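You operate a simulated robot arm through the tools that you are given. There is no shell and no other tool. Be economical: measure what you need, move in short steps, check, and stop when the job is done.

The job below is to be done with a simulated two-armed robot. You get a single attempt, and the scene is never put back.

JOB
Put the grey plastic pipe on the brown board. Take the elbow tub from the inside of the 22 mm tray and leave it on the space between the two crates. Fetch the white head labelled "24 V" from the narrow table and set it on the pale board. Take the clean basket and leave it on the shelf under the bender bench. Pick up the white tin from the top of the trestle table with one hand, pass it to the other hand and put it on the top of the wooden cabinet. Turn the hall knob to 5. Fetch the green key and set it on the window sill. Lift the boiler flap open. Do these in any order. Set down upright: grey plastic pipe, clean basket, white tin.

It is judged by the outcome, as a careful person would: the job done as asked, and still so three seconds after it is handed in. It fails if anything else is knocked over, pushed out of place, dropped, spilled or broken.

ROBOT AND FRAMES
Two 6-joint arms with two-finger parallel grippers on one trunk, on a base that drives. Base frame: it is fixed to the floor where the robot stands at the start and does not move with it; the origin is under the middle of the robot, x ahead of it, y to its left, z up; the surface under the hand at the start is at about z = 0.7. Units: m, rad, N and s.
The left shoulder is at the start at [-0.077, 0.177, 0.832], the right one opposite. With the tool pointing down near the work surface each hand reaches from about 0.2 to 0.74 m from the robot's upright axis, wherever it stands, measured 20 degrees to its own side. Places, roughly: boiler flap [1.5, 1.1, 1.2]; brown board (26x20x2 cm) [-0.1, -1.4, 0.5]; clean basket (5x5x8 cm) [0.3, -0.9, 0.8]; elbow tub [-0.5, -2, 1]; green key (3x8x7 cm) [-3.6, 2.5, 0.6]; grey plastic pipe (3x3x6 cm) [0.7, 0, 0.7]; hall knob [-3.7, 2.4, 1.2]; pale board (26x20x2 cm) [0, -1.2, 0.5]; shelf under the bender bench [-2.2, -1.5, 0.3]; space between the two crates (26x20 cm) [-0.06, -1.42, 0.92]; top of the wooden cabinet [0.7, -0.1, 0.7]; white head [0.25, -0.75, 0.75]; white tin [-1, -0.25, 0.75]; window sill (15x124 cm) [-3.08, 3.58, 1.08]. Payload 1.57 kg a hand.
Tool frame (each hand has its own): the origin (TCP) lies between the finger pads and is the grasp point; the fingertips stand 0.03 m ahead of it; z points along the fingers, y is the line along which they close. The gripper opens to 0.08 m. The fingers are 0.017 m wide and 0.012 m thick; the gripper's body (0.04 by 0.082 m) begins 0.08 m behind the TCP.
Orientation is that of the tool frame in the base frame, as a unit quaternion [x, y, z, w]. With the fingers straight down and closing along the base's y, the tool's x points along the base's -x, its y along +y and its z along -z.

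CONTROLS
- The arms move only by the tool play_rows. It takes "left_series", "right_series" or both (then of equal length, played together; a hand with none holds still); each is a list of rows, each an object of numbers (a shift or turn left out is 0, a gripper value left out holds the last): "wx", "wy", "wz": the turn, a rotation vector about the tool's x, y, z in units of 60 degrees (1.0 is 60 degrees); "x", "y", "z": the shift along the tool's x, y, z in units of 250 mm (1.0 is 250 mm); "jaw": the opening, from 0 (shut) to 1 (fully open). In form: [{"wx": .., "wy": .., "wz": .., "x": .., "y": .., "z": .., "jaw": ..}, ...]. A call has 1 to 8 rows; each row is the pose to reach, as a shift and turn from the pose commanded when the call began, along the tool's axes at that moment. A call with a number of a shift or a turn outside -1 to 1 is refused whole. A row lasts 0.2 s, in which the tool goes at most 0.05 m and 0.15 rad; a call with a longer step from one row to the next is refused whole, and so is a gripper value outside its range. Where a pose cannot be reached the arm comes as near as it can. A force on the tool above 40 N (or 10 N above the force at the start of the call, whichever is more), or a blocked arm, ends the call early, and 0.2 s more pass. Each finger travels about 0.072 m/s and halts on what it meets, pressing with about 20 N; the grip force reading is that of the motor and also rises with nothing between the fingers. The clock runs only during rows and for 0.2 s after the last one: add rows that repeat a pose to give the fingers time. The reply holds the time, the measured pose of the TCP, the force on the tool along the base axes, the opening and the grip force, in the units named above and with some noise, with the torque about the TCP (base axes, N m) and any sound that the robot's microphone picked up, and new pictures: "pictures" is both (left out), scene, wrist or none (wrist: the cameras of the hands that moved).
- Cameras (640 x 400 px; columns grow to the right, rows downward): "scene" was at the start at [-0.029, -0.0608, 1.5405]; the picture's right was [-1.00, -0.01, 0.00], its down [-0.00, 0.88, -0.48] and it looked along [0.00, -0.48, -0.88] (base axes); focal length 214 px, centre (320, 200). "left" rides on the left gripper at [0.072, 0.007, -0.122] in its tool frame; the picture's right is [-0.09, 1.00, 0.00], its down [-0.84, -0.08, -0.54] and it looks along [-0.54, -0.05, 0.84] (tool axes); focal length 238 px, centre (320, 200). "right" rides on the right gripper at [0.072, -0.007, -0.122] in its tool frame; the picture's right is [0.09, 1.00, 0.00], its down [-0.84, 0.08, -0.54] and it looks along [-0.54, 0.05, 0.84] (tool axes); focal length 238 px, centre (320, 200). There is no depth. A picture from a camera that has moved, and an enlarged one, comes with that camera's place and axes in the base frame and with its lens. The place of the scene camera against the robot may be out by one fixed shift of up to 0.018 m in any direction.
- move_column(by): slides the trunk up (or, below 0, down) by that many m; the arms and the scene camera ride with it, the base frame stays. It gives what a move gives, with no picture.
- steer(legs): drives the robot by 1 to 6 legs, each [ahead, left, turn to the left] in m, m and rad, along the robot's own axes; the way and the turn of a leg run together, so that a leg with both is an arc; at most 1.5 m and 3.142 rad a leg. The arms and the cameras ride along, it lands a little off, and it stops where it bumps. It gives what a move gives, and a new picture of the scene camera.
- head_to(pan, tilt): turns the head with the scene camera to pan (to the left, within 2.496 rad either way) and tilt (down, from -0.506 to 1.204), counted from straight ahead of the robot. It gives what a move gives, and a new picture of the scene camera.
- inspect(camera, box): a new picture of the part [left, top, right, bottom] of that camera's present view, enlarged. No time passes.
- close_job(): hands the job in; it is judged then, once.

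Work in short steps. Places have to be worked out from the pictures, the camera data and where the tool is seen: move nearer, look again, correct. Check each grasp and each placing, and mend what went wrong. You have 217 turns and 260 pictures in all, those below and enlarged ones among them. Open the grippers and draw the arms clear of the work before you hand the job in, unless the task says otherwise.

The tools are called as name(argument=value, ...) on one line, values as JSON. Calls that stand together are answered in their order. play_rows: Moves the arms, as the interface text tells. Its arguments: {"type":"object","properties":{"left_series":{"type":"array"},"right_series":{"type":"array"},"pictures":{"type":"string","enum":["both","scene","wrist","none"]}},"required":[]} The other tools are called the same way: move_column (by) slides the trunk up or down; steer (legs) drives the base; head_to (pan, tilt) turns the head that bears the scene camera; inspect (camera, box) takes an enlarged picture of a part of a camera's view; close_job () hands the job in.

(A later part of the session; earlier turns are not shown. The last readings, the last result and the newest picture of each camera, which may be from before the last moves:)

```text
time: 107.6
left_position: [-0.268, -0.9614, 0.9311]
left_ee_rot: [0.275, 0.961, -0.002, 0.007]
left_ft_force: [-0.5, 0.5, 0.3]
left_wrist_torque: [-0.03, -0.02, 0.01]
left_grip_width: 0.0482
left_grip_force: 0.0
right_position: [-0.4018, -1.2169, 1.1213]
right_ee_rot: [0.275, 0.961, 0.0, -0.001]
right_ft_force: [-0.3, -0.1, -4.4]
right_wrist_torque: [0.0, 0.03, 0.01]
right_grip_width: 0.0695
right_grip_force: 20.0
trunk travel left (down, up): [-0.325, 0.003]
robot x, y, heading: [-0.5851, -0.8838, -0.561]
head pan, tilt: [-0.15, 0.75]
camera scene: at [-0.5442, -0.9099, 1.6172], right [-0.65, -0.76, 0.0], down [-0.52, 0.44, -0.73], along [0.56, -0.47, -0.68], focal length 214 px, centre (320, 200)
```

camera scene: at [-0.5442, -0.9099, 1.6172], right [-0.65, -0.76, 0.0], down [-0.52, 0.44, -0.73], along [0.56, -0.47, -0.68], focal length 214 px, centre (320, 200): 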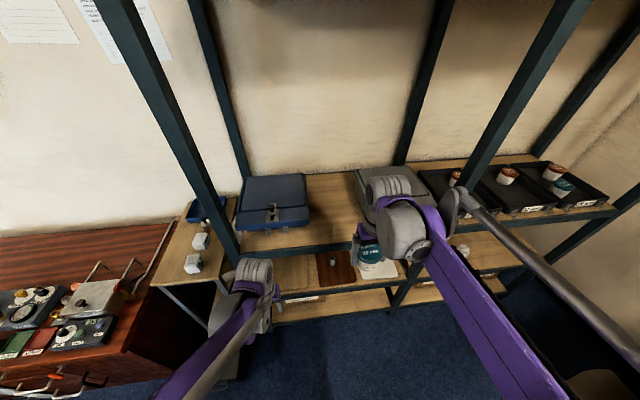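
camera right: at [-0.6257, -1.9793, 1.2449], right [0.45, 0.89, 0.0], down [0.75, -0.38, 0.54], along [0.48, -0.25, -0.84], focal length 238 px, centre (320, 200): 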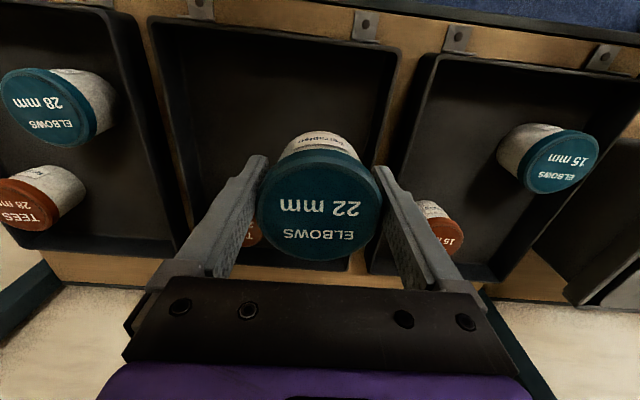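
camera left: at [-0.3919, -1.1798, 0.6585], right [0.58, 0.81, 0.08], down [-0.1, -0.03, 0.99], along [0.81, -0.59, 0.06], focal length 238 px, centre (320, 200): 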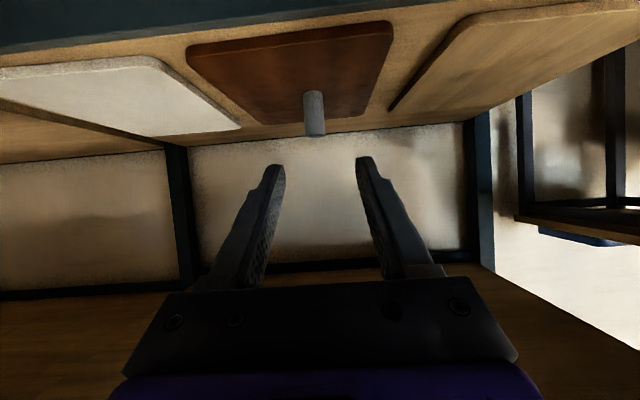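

The gap between the crates is centred near [-0.05, -1.42]. I drive ahead 10 cm and extend the right hand over the gap.

steer(legs=[[0.1, 0, 0]])

play_rows(right_series=[{"x": -0.16, "y": 0.0}, {"x": -0.32, "y": 0.01}, {"x": -0.48, "y": 0.02}, {"x": -0.64, "y": 0.03}, {"x": -0.8, "y": 0.03}, {"x": -0.95, "y": 0.03}, {"x": -0.95, "y": 0.03}], pictures="both")

```text
time: 108.7
left_position: [-0.1855, -1.0126, 0.9303]
left_ee_rot: [0.276, 0.961, -0.002, 0.006]
left_ft_force: [-0.1, 0.0, 0.2]
left_wrist_torque: [0.0, -0.02, 0.04]
left_grip_width: 0.0481
left_grip_force: 0.1
right_position: [-0.3187, -1.2673, 1.1199]
right_ee_rot: [0.275, 0.962, -0.001, -0.001]
right_ft_force: [1.2, -1.4, -3.7]
right_wrist_torque: [0.02, 0.05, 0.01]
right_grip_width: 0.0694
right_grip_force: 20.1
trunk travel left (down, up): [-0.325, 0.003]
robot x, y, heading: [-0.4984, -0.9344, -0.561]
head pan, tilt: [-0.15, 0.75]
camera scene: at [-0.4623, -0.9608, 1.6169], right [-0.65, -0.76, 0.0], down [-0.52, 0.44, -0.73], along [0.56, -0.47, -0.68], focal length 214 px, centre (320, 200)
```

scene: 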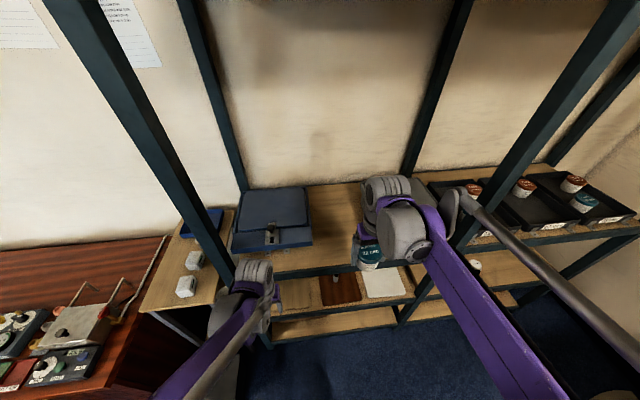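

```text
time: 110.3
left_position: [-0.1851, -1.0125, 0.9327]
left_ee_rot: [0.276, 0.961, -0.001, 0.006]
left_ft_force: [0.0, -0.6, -0.8]
left_wrist_torque: [0.01, -0.05, 0.03]
left_grip_width: 0.0476
left_grip_force: 0.1
right_position: [-0.1126, -1.3865, 1.1197]
right_ee_rot: [0.274, 0.962, -0.001, 0.0]
right_ft_force: [-0.5, -0.2, -4.0]
right_wrist_torque: [0.0, 0.01, 0.04]
right_grip_width: 0.0694
right_grip_force: 19.8
trunk travel left (down, up): [-0.325, 0.003]
robot x, y, heading: [-0.5009, -0.934, -0.554]
head pan, tilt: [-0.15, 0.75]
camera scene: at [-0.4623, -0.9608, 1.6171], right [-0.65, -0.76, 0.0], down [-0.52, 0.44, -0.73], along [0.56, -0.47, -0.68], focal length 214 px, centre (320, 200)
camera right: at [-0.1785, -1.3546, 1.2431], right [0.45, 0.89, 0.0], down [0.75, -0.38, 0.54], along [0.48, -0.24, -0.84], focal length 238 px, centre (320, 200)
```

scene: 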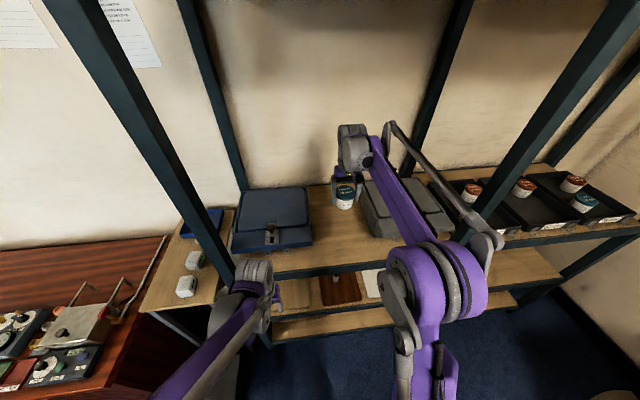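
right: 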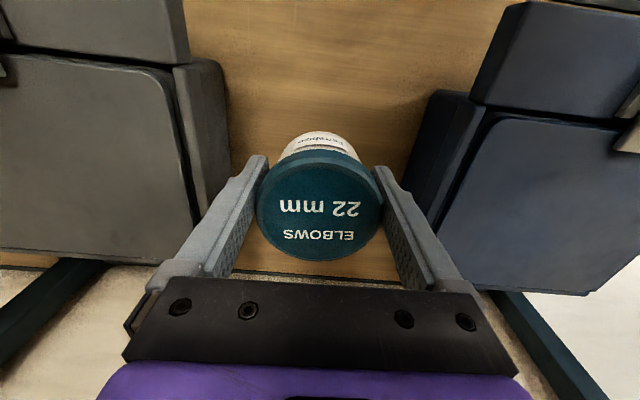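

The tub hangs centred in the gap. I lower it to the shelf gently.

play_rows(right_series=[{"x": -0.04, "z": 0.15}, {"x": -0.04, "z": 0.3}, {"x": -0.04, "z": 0.42}, {"x": -0.04, "z": 0.46}, {"x": -0.04, "z": 0.475}, {"x": -0.04, "z": 0.49}, {"x": -0.04, "z": 0.505}, {"x": -0.04, "z": 0.52}], pictures="scene")

```text
time: 112.1
left_position: [-0.184, -1.0131, 0.9305]
left_ee_rot: [0.276, 0.961, -0.001, 0.007]
left_ft_force: [0.1, 0.1, 0.3]
left_wrist_torque: [0.02, 0.01, 0.01]
left_grip_width: 0.0481
left_grip_force: 0.0
right_position: [-0.1039, -1.393, 0.9897]
right_ee_rot: [0.274, 0.962, -0.001, 0.0]
right_ft_force: [1.1, 1.0, -4.3]
right_wrist_torque: [0.01, 0.04, -0.02]
right_grip_width: 0.0691
right_grip_force: 19.9
trunk travel left (down, up): [-0.325, 0.003]
robot x, y, heading: [-0.5008, -0.9345, -0.563]
head pan, tilt: [-0.15, 0.75]
camera scene: at [-0.4613, -0.9614, 1.6172], right [-0.65, -0.76, 0.0], down [-0.52, 0.44, -0.73], along [0.56, -0.47, -0.68], focal length 214 px, centre (320, 200)
```

scene: 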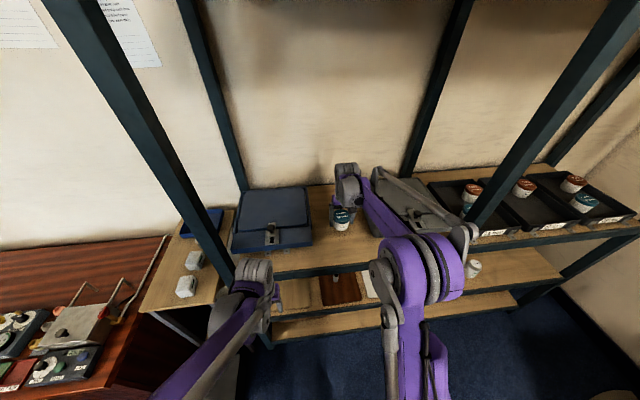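

Not in contact yet; I continue down in 2–3 mm steps.

play_rows(right_series=[{"z": 0.01}, {"z": 0.02}, {"z": 0.03}, {"z": 0.04}, {"z": 0.05}, {"z": 0.06}, {"z": 0.07}, {"z": 0.08}], pictures="none")

```text
time: 113.9
left_position: [-0.1841, -1.0129, 0.9311]
left_ee_rot: [0.276, 0.961, -0.001, 0.007]
left_ft_force: [-0.2, 0.1, 0.0]
left_wrist_torque: [0.01, -0.01, -0.01]
left_grip_width: 0.0477
left_grip_force: 0.0
right_position: [-0.1046, -1.3924, 0.9708]
right_ee_rot: [0.276, 0.961, 0.0, 0.0]
right_ft_force: [0.7, 0.6, -4.1]
right_wrist_torque: [0.02, 0.0, 0.0]
right_grip_width: 0.0695
right_grip_force: 19.8
trunk travel left (down, up): [-0.325, 0.003]
robot x, y, heading: [-0.4984, -0.9367, -0.557]
head pan, tilt: [-0.15, 0.75]
```

Still hanging free. I check the view before going further.

inspect(camera="scene", box=[280, 160, 400, 235])

play_rows(right_series=[{"z": 0.01}, {"z": 0.02}, {"z": 0.03}, {"z": 0.04}, {"z": 0.05}, {"z": 0.06}], pictures="none")

```text
5.33 times, centred on (340, 198) of scene
camera zoom: at [-0.4613, -0.9614, 1.6172], right [-0.65, -0.76, 0.0], down [-0.52, 0.44, -0.73], along [0.56, -0.47, -0.68], focal length 1144 px, centre (213, 213)
```

zoom: 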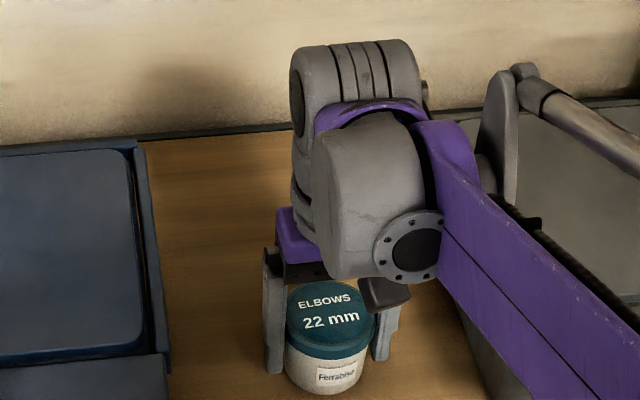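

```text
time: 115.3
left_position: [-0.1853, -1.0129, 0.9323]
left_ee_rot: [0.276, 0.961, -0.001, 0.007]
left_ft_force: [0.1, 0.0, -1.1]
left_wrist_torque: [0.0, 0.0, -0.01]
left_grip_width: 0.0478
left_grip_force: 0.1
right_position: [-0.1046, -1.392, 0.9562]
right_ee_rot: [0.276, 0.961, 0.0, 0.001]
right_ft_force: [2.2, -1.8, 19.7]
right_wrist_torque: [-0.02, -0.06, -0.16]
right_grip_width: 0.0698
right_grip_force: 19.6
trunk travel left (down, up): [-0.325, 0.003]
robot x, y, heading: [-0.497, -0.9334, -0.556]
head pan, tilt: [-0.15, 0.75]
```

Contact. I ease up 1–2 mm, open the fingers, and then rise straight up.

play_rows(right_series=[{"z": -0.006}, {"z": -0.006, "jaw": 1.0}, {"z": -0.006, "jaw": 1.0}, {"z": -0.006, "jaw": 1.0}], pictures="wrist")

play_rows(right_series=[{"z": -0.1}, {"z": -0.25}, {"z": -0.4}, {"z": -0.55}, {"z": -0.7}, {"z": -0.8}], pictures="wrist")

```text
time: 116.3
left_position: [-0.1851, -1.0133, 0.9317]
left_ee_rot: [0.276, 0.961, -0.001, 0.007]
left_ft_force: [0.4, -0.7, -0.6]
left_wrist_torque: [0.01, -0.02, 0.01]
left_grip_width: 0.0482
left_grip_force: 0.3
right_position: [-0.1045, -1.3939, 0.9564]
right_ee_rot: [0.275, 0.961, 0.0, 0.0]
right_ft_force: [0.1, -0.1, 0.3]
right_wrist_torque: [-0.01, -0.03, 0.02]
right_grip_width: 0.0801
right_grip_force: 0.1
trunk travel left (down, up): [-0.325, 0.003]
robot x, y, heading: [-0.5004, -0.9333, -0.559]
head pan, tilt: [-0.15, 0.75]
camera right: at [-0.1694, -1.3603, 1.0796], right [0.45, 0.89, 0.0], down [0.75, -0.38, 0.54], along [0.48, -0.24, -0.84], focal length 238 px, centre (320, 200)
```

right: 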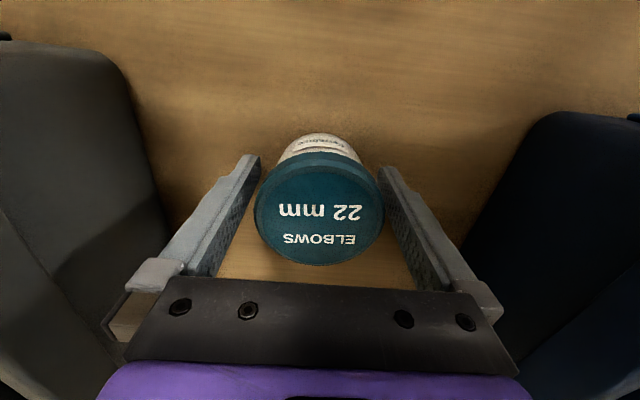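

```text
time: 117.7
left_position: [-0.1836, -1.0124, 0.9311]
left_ee_rot: [0.276, 0.961, -0.001, 0.007]
left_ft_force: [0.4, -0.4, -0.4]
left_wrist_torque: [0.02, -0.01, -0.01]
left_grip_width: 0.0479
left_grip_force: 0.0
right_position: [-0.105, -1.3917, 1.1588]
right_ee_rot: [0.274, 0.962, 0.0, 0.0]
right_ft_force: [0.1, 0.4, -0.3]
right_wrist_torque: [-0.01, 0.01, -0.01]
right_grip_width: 0.0801
right_grip_force: 0.0
trunk travel left (down, up): [-0.325, 0.003]
robot x, y, heading: [-0.4997, -0.9351, -0.558]
head pan, tilt: [-0.15, 0.75]
camera right: at [-0.1702, -1.3593, 1.2815], right [0.45, 0.89, 0.0], down [0.75, -0.38, 0.54], along [0.48, -0.24, -0.84], focal length 238 px, centre (320, 200)
```

right: 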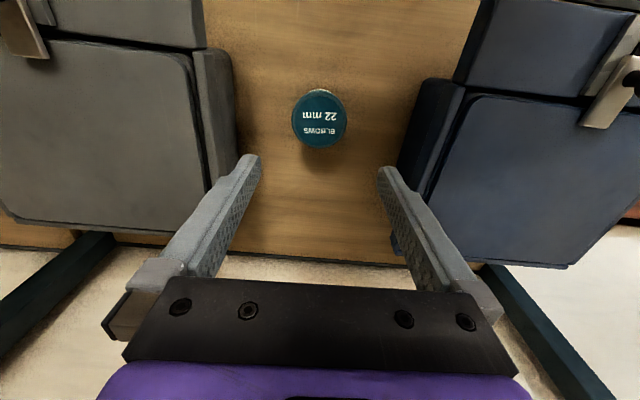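

The tub stands upright between the crates. Next is the 24 V head: I retract the right hand and slide the robot left so the left arm faces the narrow table.

play_rows(right_series=[{"x": 0.16}, {"x": 0.32}, {"x": 0.48}, {"x": 0.64}, {"x": 0.8}, {"x": 0.95}, {"x": 1.0}], pictures="none")

steer(legs=[[-0.06, 0, 0], [0, 0.24, 0]])

head_to(pan=0.15, tilt=0.8)

```text
time: 119.3
left_position: [-0.1843, -1.0135, 0.9316]
left_ee_rot: [0.275, 0.961, -0.001, 0.007]
left_ft_force: [-0.1, 0.0, -0.6]
left_wrist_torque: [0.01, 0.02, 0.0]
left_grip_width: 0.048
left_grip_force: 0.1
right_position: [-0.3161, -1.2607, 1.1565]
right_ee_rot: [0.275, 0.961, -0.001, 0.0]
right_ft_force: [0.4, -1.2, 0.0]
right_wrist_torque: [0.0, 0.02, 0.02]
right_grip_width: 0.08
right_grip_force: 0.1
trunk travel left (down, up): [-0.325, 0.003]
robot x, y, heading: [-0.5021, -0.9352, -0.555]
head pan, tilt: [-0.15, 0.75]
```

```text
time: 122.6
left_position: [-0.1073, -0.7751, 0.9319]
left_ee_rot: [0.274, 0.962, -0.001, 0.007]
left_ft_force: [-0.5, -1.0, 0.9]
left_wrist_torque: [0.01, -0.02, 0.02]
left_grip_width: 0.048
left_grip_force: 0.1
right_position: [-0.2387, -1.024, 1.156]
right_ee_rot: [0.273, 0.962, 0.001, 0.0]
right_ft_force: [-0.2, -0.7, -0.2]
right_wrist_torque: [-0.01, -0.02, -0.02]
right_grip_width: 0.0801
right_grip_force: 0.0
trunk travel left (down, up): [-0.325, 0.003]
robot x, y, heading: [-0.4258, -0.6949, -0.55]
head pan, tilt: [-0.15, 0.75]
camera scene: at [-0.3853, -0.7241, 1.6172], right [-0.65, -0.76, 0.0], down [-0.52, 0.44, -0.73], along [0.56, -0.47, -0.68], focal length 214 px, centre (320, 200)
```

scene: 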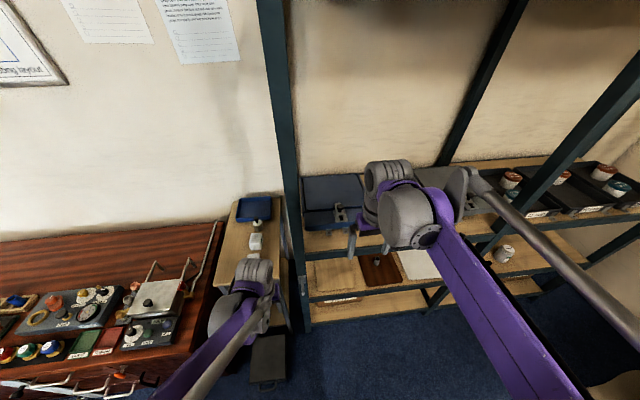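

```text
time: 123.4
left_position: [-0.1082, -0.7747, 0.9325]
left_ee_rot: [0.274, 0.962, -0.001, 0.007]
left_ft_force: [0.7, -0.2, 0.4]
left_wrist_torque: [-0.04, -0.04, 0.02]
left_grip_width: 0.048
left_grip_force: 0.0
right_position: [-0.2394, -1.0238, 1.1574]
right_ee_rot: [0.273, 0.962, 0.0, 0.001]
right_ft_force: [-0.2, 0.6, -0.1]
right_wrist_torque: [0.0, 0.0, 0.02]
right_grip_width: 0.0799
right_grip_force: 0.1
trunk travel left (down, up): [-0.325, 0.003]
robot x, y, heading: [-0.4246, -0.6995, -0.552]
head pan, tilt: [0.15, 0.799]
camera scene: at [-0.3743, -0.7023, 1.6132], right [-0.39, -0.92, 0.0], down [-0.66, 0.28, -0.7], along [0.64, -0.27, -0.72], focal length 214 px, centre (320, 200)
```

scene: 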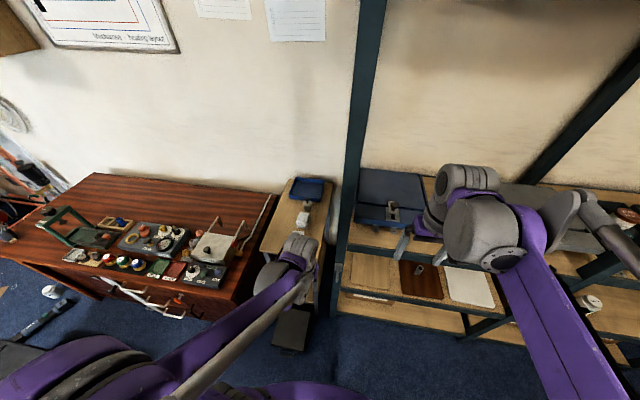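

Left hand is by the narrow table. I raise it and look down on the heads and basket with its camera, jaw open.

play_rows(left_series=[{"x": -0.1, "y": 0.05, "z": -0.12, "jaw": 1.0}, {"x": -0.25, "y": 0.1, "z": -0.22}, {"x": -0.4, "y": 0.15, "z": -0.32}, {"x": -0.55, "y": 0.2, "z": -0.4}, {"x": -0.7, "y": 0.26, "z": -0.4}, {"x": -0.8, "y": 0.26, "z": -0.4}], pictures="wrist")

inspect(camera="left", box=[240, 80, 400, 290])

```text
time: 124.8
left_position: [0.097, -0.8242, 1.0347]
left_ee_rot: [0.274, 0.962, -0.001, 0.008]
left_ft_force: [0.5, 0.9, 0.3]
left_wrist_torque: [0.01, 0.0, -0.01]
left_grip_width: 0.0799
left_grip_force: 0.1
right_position: [-0.2379, -1.0251, 1.1566]
right_ee_rot: [0.273, 0.962, 0.0, 0.0]
right_ft_force: [-0.7, 0.8, -0.1]
right_wrist_torque: [-0.01, 0.06, -0.02]
right_grip_width: 0.0801
right_grip_force: 0.2
trunk travel left (down, up): [-0.325, 0.003]
robot x, y, heading: [-0.4239, -0.6986, -0.554]
head pan, tilt: [0.15, 0.799]
camera left: at [0.0372, -0.7803, 1.1546], right [0.6, 0.8, 0.0], down [0.66, -0.5, 0.55], along [0.44, -0.33, -0.83], focal length 238 px, centre (320, 200)
```

left: 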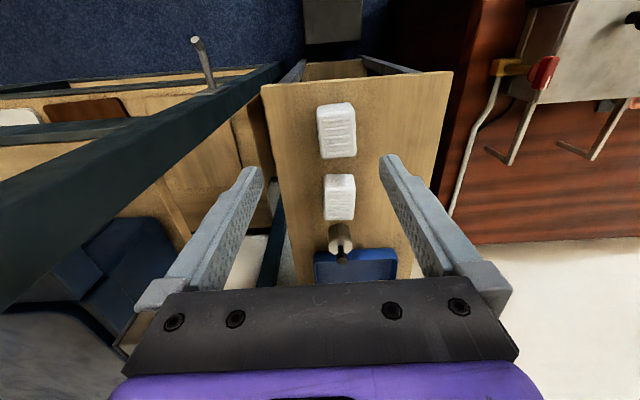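

```text
1.90 times, centred on (320, 185) of left
camera zoom: at [0.0372, -0.7803, 1.1546], right [0.6, 0.8, 0.0], down [0.66, -0.5, 0.55], along [0.44, -0.33, -0.83], focal length 454 px, centre (320, 229)
```

zoom: 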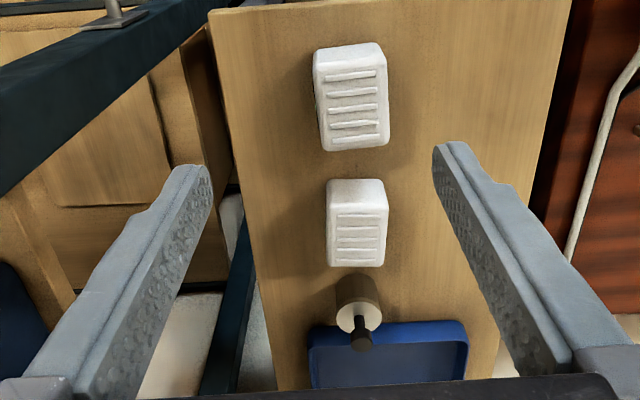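

The second (farther) white block is the 24 V head, roughly at [0.22, -0.875]. I move lower above it to refine.

play_rows(left_series=[{"x": -0.13, "y": 0.02, "z": 0.1}, {"x": -0.26, "y": 0.04, "z": 0.2}, {"x": -0.39, "y": 0.06, "z": 0.3}, {"x": -0.48, "y": 0.08, "z": 0.4}, {"x": -0.48, "y": 0.08, "z": 0.42}], pictures="wrist")

inspect(camera="left", box=[220, 60, 420, 260])

```text
time: 126.0
left_position: [0.2089, -0.8718, 0.9301]
left_ee_rot: [0.274, 0.962, -0.002, 0.007]
left_ft_force: [-0.9, 0.5, 0.2]
left_wrist_torque: [0.03, -0.02, 0.01]
left_grip_width: 0.0801
left_grip_force: 0.1
right_position: [-0.24, -1.0238, 1.1578]
right_ee_rot: [0.273, 0.962, 0.001, 0.001]
right_ft_force: [0.0, 0.5, 0.7]
right_wrist_torque: [-0.01, -0.05, 0.0]
right_grip_width: 0.08
right_grip_force: 0.0
trunk travel left (down, up): [-0.325, 0.003]
robot x, y, heading: [-0.4228, -0.6974, -0.555]
head pan, tilt: [0.15, 0.799]
camera left: at [0.1496, -0.8285, 1.0499], right [0.6, 0.8, 0.0], down [0.66, -0.5, 0.55], along [0.44, -0.33, -0.83], focal length 238 px, centre (320, 200)
```

left: 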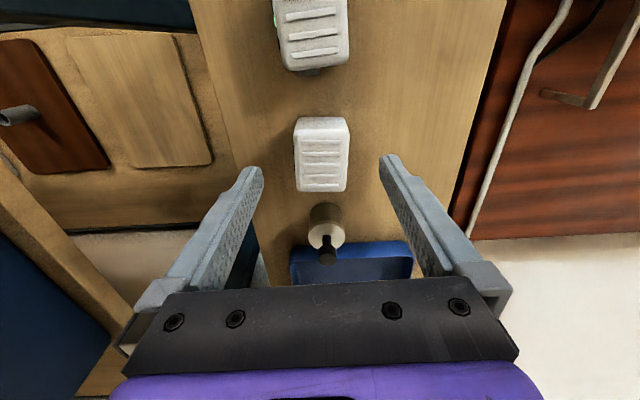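

```text
2.00 times, centred on (320, 160) of left
camera zoom: at [0.1496, -0.8285, 1.0499], right [0.6, 0.8, 0.0], down [0.66, -0.5, 0.55], along [0.44, -0.33, -0.83], focal length 477 px, centre (320, 280)
```

zoom: 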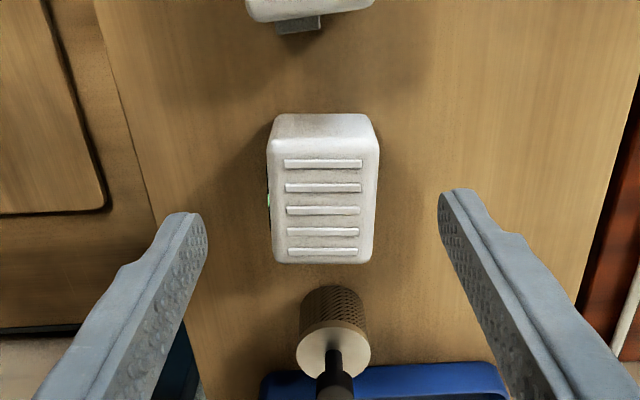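

The perforated cylinder with the dark stem is the strainer basket. I tilt the left hand 45 degrees and back off slightly so I can approach the 24 V head at a slant.

play_rows(left_series=[{"x": 0.04, "wy": -0.11}, {"x": 0.08, "wy": -0.22}, {"x": 0.12, "wy": -0.33}, {"x": 0.16, "wy": -0.44}, {"x": 0.2, "z": 0.06, "wy": -0.55}, {"x": 0.24, "z": 0.12, "wy": -0.66}, {"x": 0.24, "z": 0.18, "wy": -0.757}], pictures="both")

inspect(camera="scene", box=[250, 170, 350, 260])

```text
time: 127.6
left_position: [0.1584, -0.8407, 0.8838]
left_ee_rot: [0.253, 0.884, -0.107, 0.378]
left_ft_force: [0.2, 0.4, -0.3]
left_wrist_torque: [0.02, 0.02, 0.0]
left_grip_width: 0.0798
left_grip_force: 0.0
right_position: [-0.2383, -1.0237, 1.156]
right_ee_rot: [0.273, 0.962, 0.001, 0.0]
right_ft_force: [0.0, 0.5, -0.2]
right_wrist_torque: [-0.02, 0.0, -0.01]
right_grip_width: 0.0797
right_grip_force: 0.1
trunk travel left (down, up): [-0.325, 0.003]
robot x, y, heading: [-0.4223, -0.6995, -0.556]
head pan, tilt: [0.15, 0.799]
camera scene: at [-0.3737, -0.7023, 1.6132], right [-0.39, -0.92, 0.0], down [-0.66, 0.28, -0.7], along [0.64, -0.27, -0.72], focal length 214 px, centre (320, 200)
camera left: at [0.0447, -0.7626, 0.9161], right [0.58, 0.81, 0.07], down [0.12, -0.17, 0.98], along [0.81, -0.56, -0.19], focal length 238 px, centre (320, 200)
```

scene: 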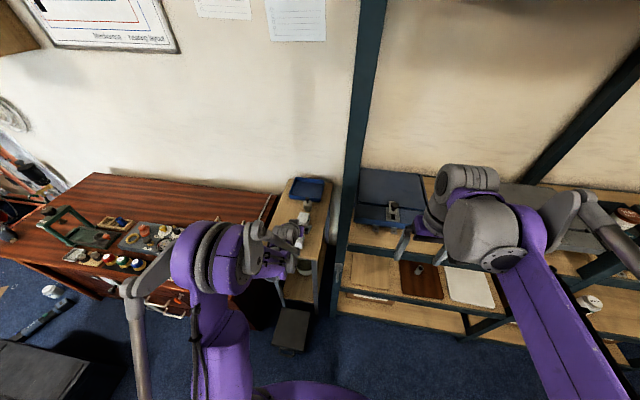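
left: 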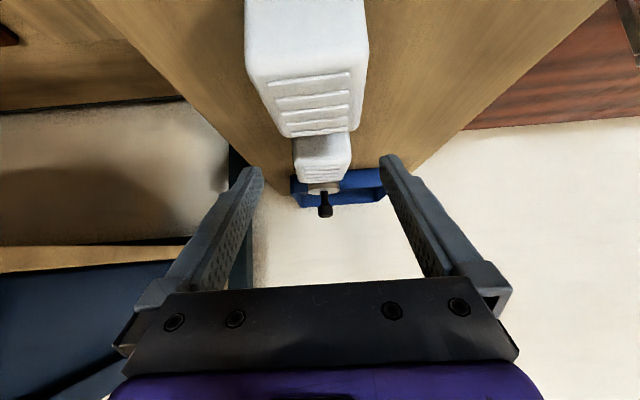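

```text
4.44 times, centred on (300, 215) of scene
camera zoom: at [-0.3737, -0.7023, 1.6132], right [-0.39, -0.92, 0.0], down [-0.66, 0.28, -0.7], along [0.64, -0.27, -0.72], focal length 953 px, centre (409, 133)
```

zoom: 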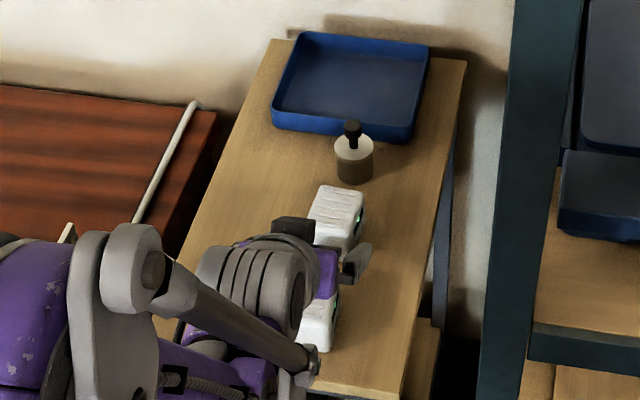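

From the slanted view both heads have tops near z 0.85, the 24 V one spanning p 0.63–0.68 behind the 230 V one. I slide in along the slant to straddle it.

play_rows(left_series=[{"x": -0.015, "y": 0.004, "z": 0.12}, {"x": -0.03, "y": 0.008, "z": 0.24}, {"x": -0.045, "y": 0.008, "z": 0.35}, {"x": -0.045, "y": 0.008, "z": 0.35}], pictures="both")

inspect(camera="scene", box=[250, 170, 350, 260])

```text
time: 128.6
left_position: [0.2185, -0.8774, 0.8301]
left_ee_rot: [0.253, 0.884, -0.107, 0.378]
left_ft_force: [0.7, -1.2, -0.6]
left_wrist_torque: [0.03, 0.0, 0.03]
left_grip_width: 0.0799
left_grip_force: 0.1
right_position: [-0.2391, -1.0242, 1.1576]
right_ee_rot: [0.273, 0.962, 0.001, 0.0]
right_ft_force: [0.3, 0.0, 0.4]
right_wrist_torque: [0.0, 0.0, 0.0]
right_grip_width: 0.0797
right_grip_force: 0.0
trunk travel left (down, up): [-0.325, 0.003]
robot x, y, heading: [-0.4201, -0.6977, -0.559]
head pan, tilt: [0.15, 0.799]
camera scene: at [-0.3746, -0.702, 1.6132], right [-0.39, -0.92, 0.0], down [-0.66, 0.28, -0.7], along [0.64, -0.27, -0.72], focal length 214 px, centre (320, 200)
camera left: at [0.1055, -0.7994, 0.8622], right [0.58, 0.81, 0.07], down [0.12, -0.17, 0.98], along [0.81, -0.56, -0.19], focal length 238 px, centre (320, 200)
```

scene: 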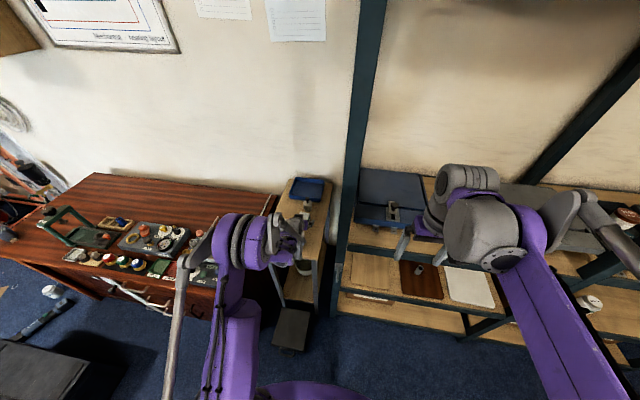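
left: 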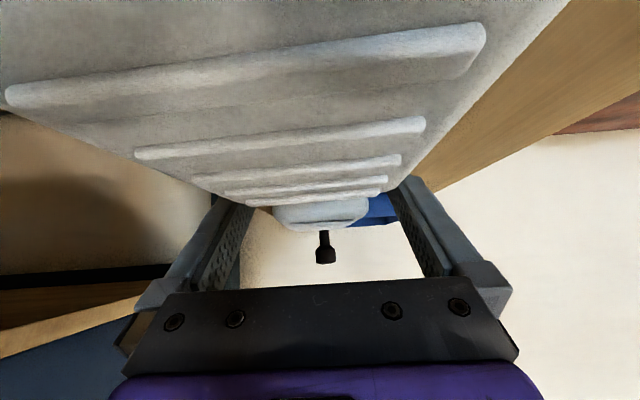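

```text
4.44 times, centred on (300, 215) of scene
camera zoom: at [-0.3746, -0.702, 1.6132], right [-0.39, -0.92, 0.0], down [-0.66, 0.28, -0.7], along [0.64, -0.27, -0.72], focal length 953 px, centre (409, 133)
```

zoom: 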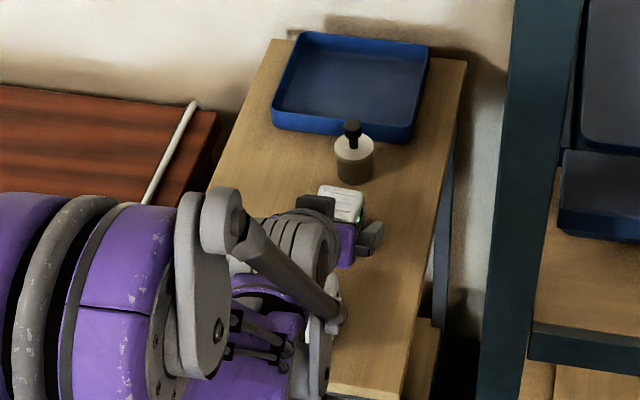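

The 24 V head is between the fingers. I close and lift.

play_rows(left_series=[{"jaw": 0}, {"jaw": 0}, {"jaw": 0}, {"jaw": 0}], pictures="none")

play_rows(left_series=[{"x": -0.1, "z": -0.1}, {"x": -0.2, "z": -0.2}, {"x": -0.35, "z": -0.35}, {"x": -0.5, "z": -0.5}], pictures="both")

inspect(camera="scene", box=[250, 170, 350, 260])

```text
time: 129.6
left_position: [0.2186, -0.8773, 0.8309]
left_ee_rot: [0.253, 0.884, -0.108, 0.377]
left_ft_force: [1.0, -0.8, -0.7]
left_wrist_torque: [-0.09, 0.01, 0.05]
left_grip_width: 0.0498
left_grip_force: 20.3
right_position: [-0.2387, -1.0235, 1.1565]
right_ee_rot: [0.273, 0.962, 0.0, 0.0]
right_ft_force: [0.2, 0.5, -0.5]
right_wrist_torque: [-0.02, 0.01, 0.02]
right_grip_width: 0.0797
right_grip_force: 0.1
trunk travel left (down, up): [-0.325, 0.003]
robot x, y, heading: [-0.4226, -0.696, -0.553]
head pan, tilt: [0.15, 0.799]
```

```text
refused: row 3 steps farther than a row can; nothing moved
```

```text
4.44 times, centred on (300, 215) of scene
camera zoom: at [-0.3742, -0.7023, 1.6132], right [-0.39, -0.92, 0.0], down [-0.66, 0.28, -0.7], along [0.64, -0.27, -0.72], focal length 953 px, centre (409, 133)
```

zoom: 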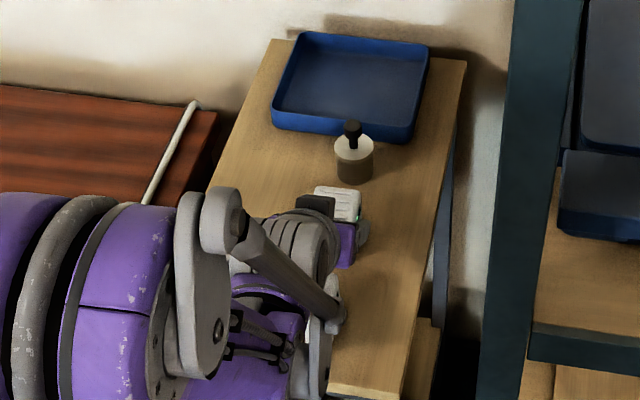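

The grip is on the head (50 mm). The lift row was too long, so I lift in smaller steps.

play_rows(left_series=[{"x": -0.08, "z": -0.08}, {"x": -0.18, "z": -0.18}, {"x": -0.3, "z": -0.3}, {"x": -0.42, "z": -0.42}, {"x": -0.52, "z": -0.52}], pictures="wrist")

inspect(camera="scene", box=[250, 150, 350, 240])

```text
time: 130.8
left_position: [0.2172, -0.8761, 1.0165]
left_ee_rot: [0.254, 0.884, -0.107, 0.378]
left_ft_force: [0.2, 0.0, -2.6]
left_wrist_torque: [0.03, 0.02, -0.02]
left_grip_width: 0.0499
left_grip_force: 19.7
right_position: [-0.2401, -1.0241, 1.1583]
right_ee_rot: [0.274, 0.962, -0.001, 0.0]
right_ft_force: [-0.5, -0.3, 0.0]
right_wrist_torque: [0.04, 0.0, -0.01]
right_grip_width: 0.0802
right_grip_force: 0.0
trunk travel left (down, up): [-0.325, 0.003]
robot x, y, heading: [-0.4235, -0.6978, -0.554]
head pan, tilt: [0.15, 0.799]
camera left: at [0.1031, -0.7975, 1.0488], right [0.58, 0.81, 0.07], down [0.12, -0.17, 0.98], along [0.81, -0.56, -0.19], focal length 238 px, centre (320, 200)
```

left: 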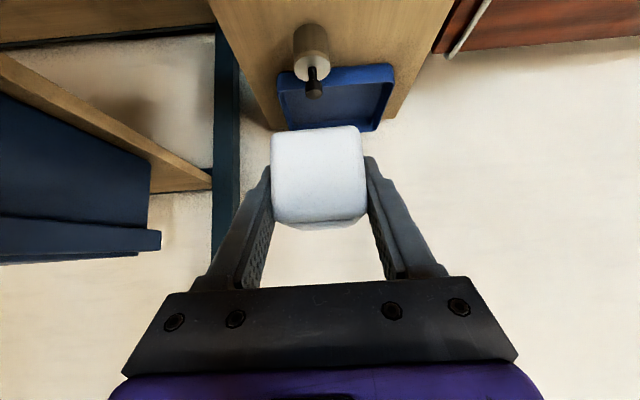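

```text
4.44 times, centred on (300, 195) of scene
camera zoom: at [-0.3745, -0.702, 1.6132], right [-0.39, -0.92, 0.0], down [-0.66, 0.28, -0.7], along [0.64, -0.27, -0.72], focal length 953 px, centre (409, 222)
```

zoom: 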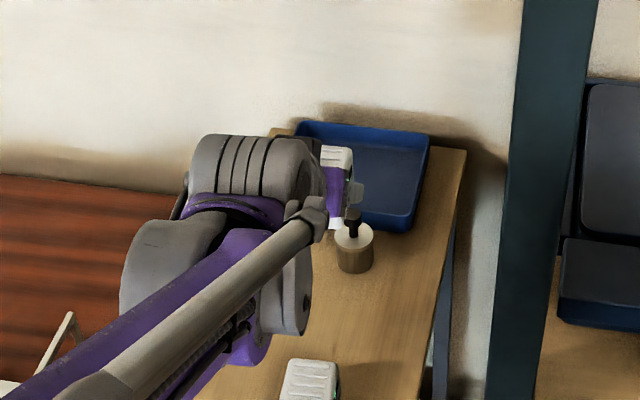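

The head is held level. I draw it back, slide the robot right in front of the pale board, and lower the trunk.

play_rows(left_series=[{"x": 0.12, "z": -0.125}, {"x": 0.24, "z": -0.25}, {"x": 0.36, "z": -0.375}, {"x": 0.48, "z": -0.5}, {"x": 0.6, "z": -0.625}, {"x": 0.72, "z": -0.75}], pictures="none")

steer(legs=[[-0.08, 0, 0], [0, -0.3, 0]])

move_column(by=-0.27)

head_to(pan=0.0, tilt=0.75)

```text
time: 132.2
left_position: [-0.0075, -0.7343, 1.0174]
left_ee_rot: [0.251, 0.884, -0.106, 0.379]
left_ft_force: [0.3, -0.8, -2.7]
left_wrist_torque: [0.01, -0.02, 0.01]
left_grip_width: 0.0499
left_grip_force: 19.6
right_position: [-0.2402, -1.0229, 1.1583]
right_ee_rot: [0.273, 0.962, 0.001, 0.0]
right_ft_force: [-0.4, 0.3, 0.0]
right_wrist_torque: [0.01, -0.04, 0.04]
right_grip_width: 0.0802
right_grip_force: 0.0
trunk travel left (down, up): [-0.325, 0.003]
robot x, y, heading: [-0.4226, -0.6967, -0.554]
head pan, tilt: [0.15, 0.799]
```

```text
time: 136.1
left_position: [-0.2321, -0.9519, 1.0168]
left_ee_rot: [0.254, 0.884, -0.108, 0.377]
left_ft_force: [-0.3, -0.2, -3.1]
left_wrist_torque: [0.02, 0.02, 0.03]
left_grip_width: 0.0499
left_grip_force: 20.0
right_position: [-0.4665, -1.2393, 1.1575]
right_ee_rot: [0.275, 0.961, 0.0, 0.0]
right_ft_force: [0.1, 0.0, 0.3]
right_wrist_torque: [0.02, 0.02, 0.0]
right_grip_width: 0.08
right_grip_force: 0.1
trunk travel left (down, up): [-0.325, 0.003]
robot x, y, heading: [-0.6486, -0.9169, -0.559]
head pan, tilt: [0.15, 0.799]
camera scene: at [-0.601, -0.918, 1.6132], right [-0.39, -0.92, 0.0], down [-0.66, 0.28, -0.7], along [0.64, -0.28, -0.72], focal length 214 px, centre (320, 200)
```

scene: 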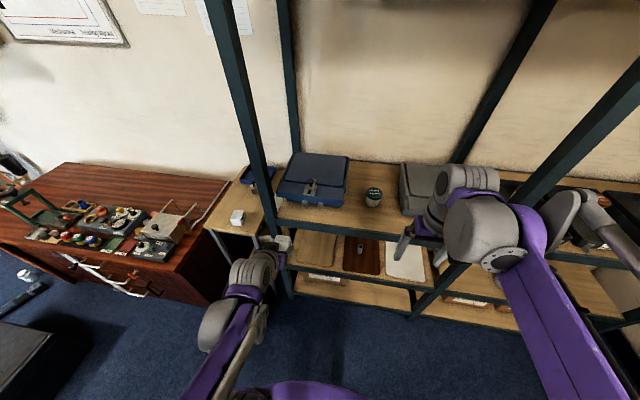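

```text
time: 138.9
left_position: [-0.2314, -0.951, 0.7482]
left_ee_rot: [0.254, 0.884, -0.108, 0.377]
left_ft_force: [-0.1, 0.2, -2.8]
left_wrist_torque: [0.02, 0.04, 0.0]
left_grip_width: 0.0499
left_grip_force: 19.8
right_position: [-0.467, -1.24, 0.8867]
right_ee_rot: [0.275, 0.962, 0.001, 0.0]
right_ft_force: [-0.2, 0.0, 1.0]
right_wrist_torque: [0.0, 0.02, -0.01]
right_grip_width: 0.08
right_grip_force: 0.0
trunk travel left (down, up): [-0.055, 0.273]
robot x, y, heading: [-0.6521, -0.9115, -0.56]
head pan, tilt: [0.15, 0.799]
```

```text
time: 139.6
left_position: [-0.2312, -0.9508, 0.7468]
left_ee_rot: [0.254, 0.884, -0.108, 0.377]
left_ft_force: [0.3, -0.1, -2.9]
left_wrist_torque: [0.0, 0.02, 0.0]
left_grip_width: 0.0498
left_grip_force: 19.9
right_position: [-0.466, -1.2403, 0.8873]
right_ee_rot: [0.275, 0.961, 0.0, 0.0]
right_ft_force: [0.3, -0.8, 0.2]
right_wrist_torque: [-0.03, -0.01, 0.01]
right_grip_width: 0.0798
right_grip_force: 0.0
trunk travel left (down, up): [-0.055, 0.273]
robot x, y, heading: [-0.6533, -0.909, -0.554]
head pan, tilt: [0.0, 0.75]
camera scene: at [-0.5708, -0.951, 1.3355], right [-0.53, -0.85, 0.0], down [-0.58, 0.36, -0.73], along [0.62, -0.39, -0.68], focal length 214 px, centre (320, 200)
```

scene: 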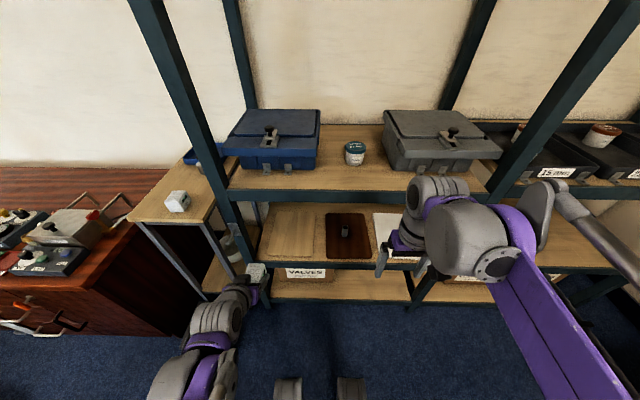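

The pale board's centre is about [0.02, -1.175]. I move the head down and forward toward it.

play_rows(left_series=[{"x": 0.06, "y": -0.03, "z": 0.14}, {"x": 0.12, "y": -0.06, "z": 0.28}, {"x": 0.07, "y": -0.09, "z": 0.44}, {"x": 0.0, "y": -0.13, "z": 0.6}, {"x": -0.09, "y": -0.17, "z": 0.76}, {"x": -0.186, "y": -0.2, "z": 0.92}, {"x": -0.186, "y": -0.2, "z": 0.92}], pictures="scene")

```text
time: 141.2
left_position: [-0.0887, -1.0982, 0.621]
left_ee_rot: [0.254, 0.884, -0.108, 0.377]
left_ft_force: [1.1, -0.1, -2.4]
left_wrist_torque: [-0.01, 0.03, -0.01]
left_grip_width: 0.0498
left_grip_force: 20.0
right_position: [-0.4673, -1.2391, 0.8872]
right_ee_rot: [0.275, 0.961, 0.0, 0.0]
right_ft_force: [0.0, 0.4, -0.5]
right_wrist_torque: [-0.01, -0.01, 0.05]
right_grip_width: 0.0799
right_grip_force: 0.1
trunk travel left (down, up): [-0.055, 0.273]
robot x, y, heading: [-0.6505, -0.9137, -0.556]
head pan, tilt: [0.0, 0.75]
camera scene: at [-0.5711, -0.9509, 1.3356], right [-0.53, -0.85, 0.0], down [-0.58, 0.36, -0.73], along [0.62, -0.39, -0.68], focal length 214 px, centre (320, 200)
```

scene: 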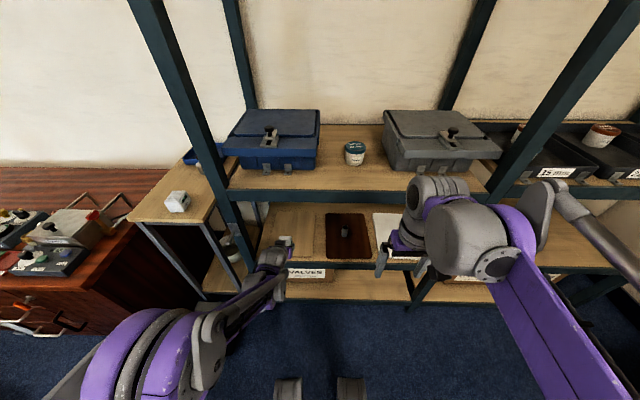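

Now ahead 13 cm over the board.

play_rows(left_series=[{"x": -0.1, "z": 0.14}, {"x": -0.2, "z": 0.28}, {"x": -0.296, "z": 0.424}, {"x": -0.296, "z": 0.424}], pictures="wrist")

inspect(camera="scene", box=[220, 190, 380, 290])

```text
time: 142.2
left_position: [0.0195, -1.1657, 0.5998]
left_ee_rot: [0.254, 0.884, -0.108, 0.378]
left_ft_force: [0.5, -0.3, -3.6]
left_wrist_torque: [-0.01, 0.03, 0.04]
left_grip_width: 0.0501
left_grip_force: 19.9
right_position: [-0.4667, -1.2388, 0.8883]
right_ee_rot: [0.275, 0.961, 0.0, 0.0]
right_ft_force: [-0.7, -0.3, 0.7]
right_wrist_torque: [0.02, -0.01, 0.03]
right_grip_width: 0.0803
right_grip_force: 0.0
trunk travel left (down, up): [-0.055, 0.273]
robot x, y, heading: [-0.6507, -0.9156, -0.556]
head pan, tilt: [0.0, 0.75]
camera left: at [-0.0932, -1.0876, 0.6323], right [0.58, 0.81, 0.07], down [0.12, -0.17, 0.98], along [0.81, -0.56, -0.19], focal length 238 px, centre (320, 200)
```

left: 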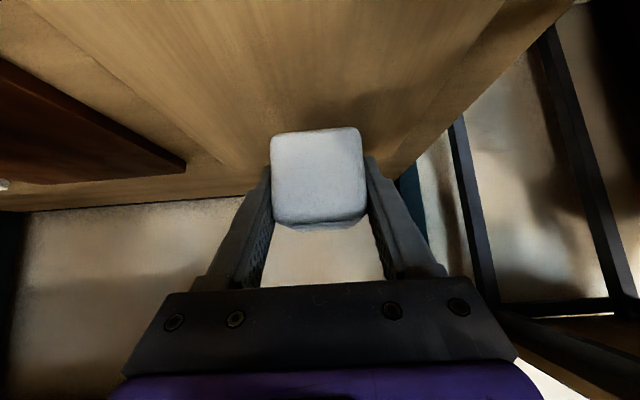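

```text
4.00 times, centred on (300, 240) of scene
camera zoom: at [-0.571, -0.9509, 1.3356], right [-0.53, -0.85, 0.0], down [-0.58, 0.36, -0.73], along [0.62, -0.39, -0.68], focal length 858 px, centre (400, 40)
```

zoom: 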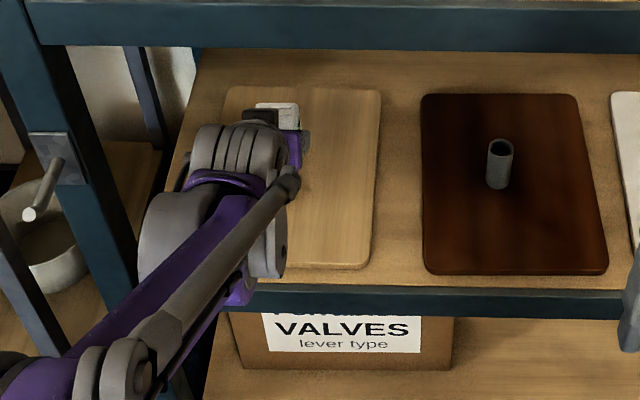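

Over the board. I shift slightly right and lower gently.

play_rows(left_series=[{"x": 0.05, "y": -0.05, "z": 0.048}, {"x": 0.086, "y": -0.06, "z": 0.083}, {"x": 0.094, "y": -0.06, "z": 0.091}, {"x": 0.102, "y": -0.06, "z": 0.099}, {"x": 0.11, "y": -0.06, "z": 0.107}, {"x": 0.118, "y": -0.06, "z": 0.115}], pictures="none")

```text
time: 143.6
left_position: [0.0103, -1.179, 0.5616]
left_ee_rot: [0.254, 0.883, -0.108, 0.379]
left_ft_force: [3.4, -1.0, 9.7]
left_wrist_torque: [0.09, 0.29, 0.03]
left_grip_width: 0.0496
left_grip_force: 20.1
right_position: [-0.4682, -1.2394, 0.8881]
right_ee_rot: [0.274, 0.962, 0.0, 0.0]
right_ft_force: [1.0, -0.6, 0.9]
right_wrist_torque: [-0.01, 0.01, 0.0]
right_grip_width: 0.0799
right_grip_force: 0.0
trunk travel left (down, up): [-0.055, 0.273]
robot x, y, heading: [-0.6519, -0.9147, -0.552]
head pan, tilt: [0.0, 0.75]
```

Contact with the board. I open and withdraw along the fingers.

play_rows(left_series=[{"jaw": 0.4}, {"jaw": 0.9}, {"jaw": 0.9}, {"jaw": 0.9}, {"jaw": 0.9}], pictures="none")

play_rows(left_series=[{"z": -0.05}, {"z": -0.15}, {"z": -0.3}, {"z": -0.45}, {"x": 0.1, "z": -0.6}, {"x": 0.2, "z": -0.75}, {"x": 0.3, "z": -0.9}, {"x": 0.4, "z": -1.0}], pictures="scene")

inspect(camera="scene", box=[220, 190, 380, 290])

```text
time: 144.8
left_position: [0.0106, -1.1794, 0.5601]
left_ee_rot: [0.253, 0.884, -0.107, 0.378]
left_ft_force: [0.0, -0.1, -0.3]
left_wrist_torque: [0.01, 0.01, 0.01]
left_grip_width: 0.0722
left_grip_force: 0.2
right_position: [-0.4675, -1.2397, 0.8882]
right_ee_rot: [0.275, 0.961, 0.001, 0.0]
right_ft_force: [-0.4, 0.5, 0.0]
right_wrist_torque: [0.0, -0.05, -0.02]
right_grip_width: 0.0799
right_grip_force: 0.0
trunk travel left (down, up): [-0.055, 0.273]
robot x, y, heading: [-0.6525, -0.9102, -0.557]
head pan, tilt: [0.0, 0.75]
```

```text
time: 146.6
left_position: [-0.2026, -1.0474, 0.6604]
left_ee_rot: [0.255, 0.884, -0.108, 0.376]
left_ft_force: [-0.5, 0.3, 0.7]
left_wrist_torque: [-0.02, 0.01, 0.02]
left_grip_width: 0.072
left_grip_force: 0.1
right_position: [-0.4669, -1.2405, 0.8874]
right_ee_rot: [0.274, 0.962, 0.001, 0.0]
right_ft_force: [-0.1, 0.6, 0.4]
right_wrist_torque: [-0.02, 0.02, -0.02]
right_grip_width: 0.0801
right_grip_force: 0.0
trunk travel left (down, up): [-0.055, 0.273]
robot x, y, heading: [-0.6499, -0.9162, -0.562]
head pan, tilt: [0.0, 0.75]
camera scene: at [-0.5714, -0.9507, 1.3356], right [-0.53, -0.85, 0.0], down [-0.58, 0.36, -0.73], along [0.62, -0.39, -0.68], focal length 214 px, centre (320, 200)
```

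scene: 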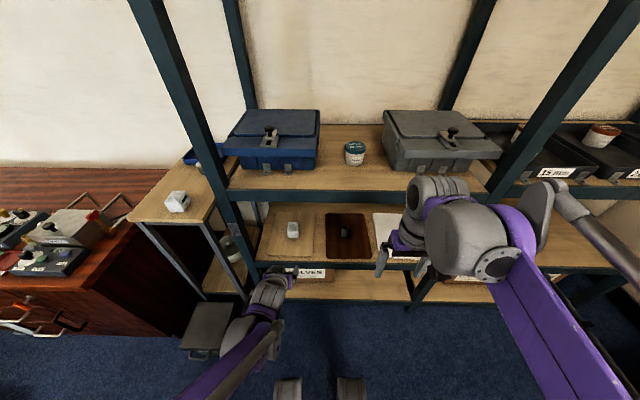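

```text
4.00 times, centred on (300, 240) of scene
camera zoom: at [-0.5714, -0.9507, 1.3356], right [-0.53, -0.85, 0.0], down [-0.58, 0.36, -0.73], along [0.62, -0.39, -0.68], focal length 858 px, centre (400, 40)
```

zoom: 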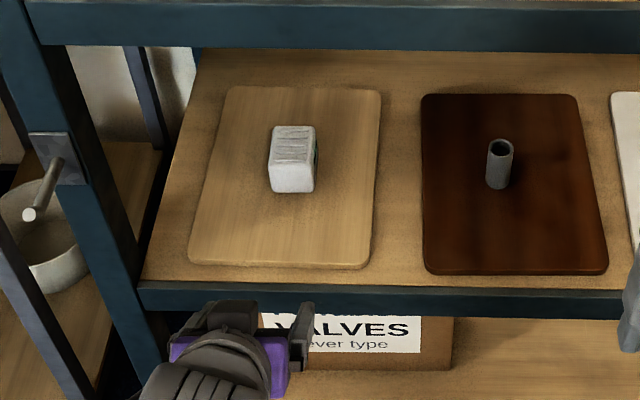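

The 24 V head sits on the pale board. Now the basket: back off, slide left, and raise the trunk with the left hand still tilted 45 degrees.

steer(legs=[[-0.06, 0, 0], [0, 0.3, 0], [0.1, 0, 0]])

move_column(by=0.27)

```text
time: 151.1
left_position: [-0.0103, -0.8144, 0.6608]
left_ee_rot: [0.25, 0.886, -0.105, 0.378]
left_ft_force: [0.3, 0.1, -0.5]
left_wrist_torque: [0.01, -0.01, 0.0]
left_grip_width: 0.0721
left_grip_force: 0.0
right_position: [-0.2752, -1.007, 0.8864]
right_ee_rot: [0.271, 0.963, 0.0, -0.001]
right_ft_force: [-0.4, -0.4, -1.0]
right_wrist_torque: [0.05, 0.01, 0.0]
right_grip_width: 0.08
right_grip_force: 0.0
trunk travel left (down, up): [-0.055, 0.273]
robot x, y, heading: [-0.4625, -0.6822, -0.553]
head pan, tilt: [0.0, 0.75]
camera scene: at [-0.3804, -0.7195, 1.3355], right [-0.52, -0.85, 0.0], down [-0.58, 0.36, -0.73], along [0.62, -0.38, -0.68], focal length 214 px, centre (320, 200)
```

scene: 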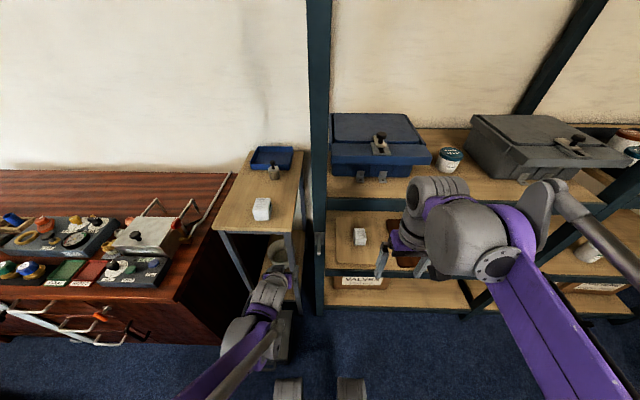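

```text
time: 153.8
left_position: [-0.0106, -0.8132, 0.9305]
left_ee_rot: [0.251, 0.885, -0.106, 0.377]
left_ft_force: [-0.3, 0.3, 0.2]
left_wrist_torque: [-0.03, 0.02, -0.01]
left_grip_width: 0.072
left_grip_force: 0.0
right_position: [-0.2768, -1.0064, 1.156]
right_ee_rot: [0.271, 0.963, 0.0, 0.0]
right_ft_force: [-0.2, 0.2, 0.5]
right_wrist_torque: [0.01, -0.01, 0.0]
right_grip_width: 0.0799
right_grip_force: 0.0
trunk travel left (down, up): [-0.325, 0.003]
robot x, y, heading: [-0.4609, -0.6848, -0.551]
head pan, tilt: [0.0, 0.75]
```

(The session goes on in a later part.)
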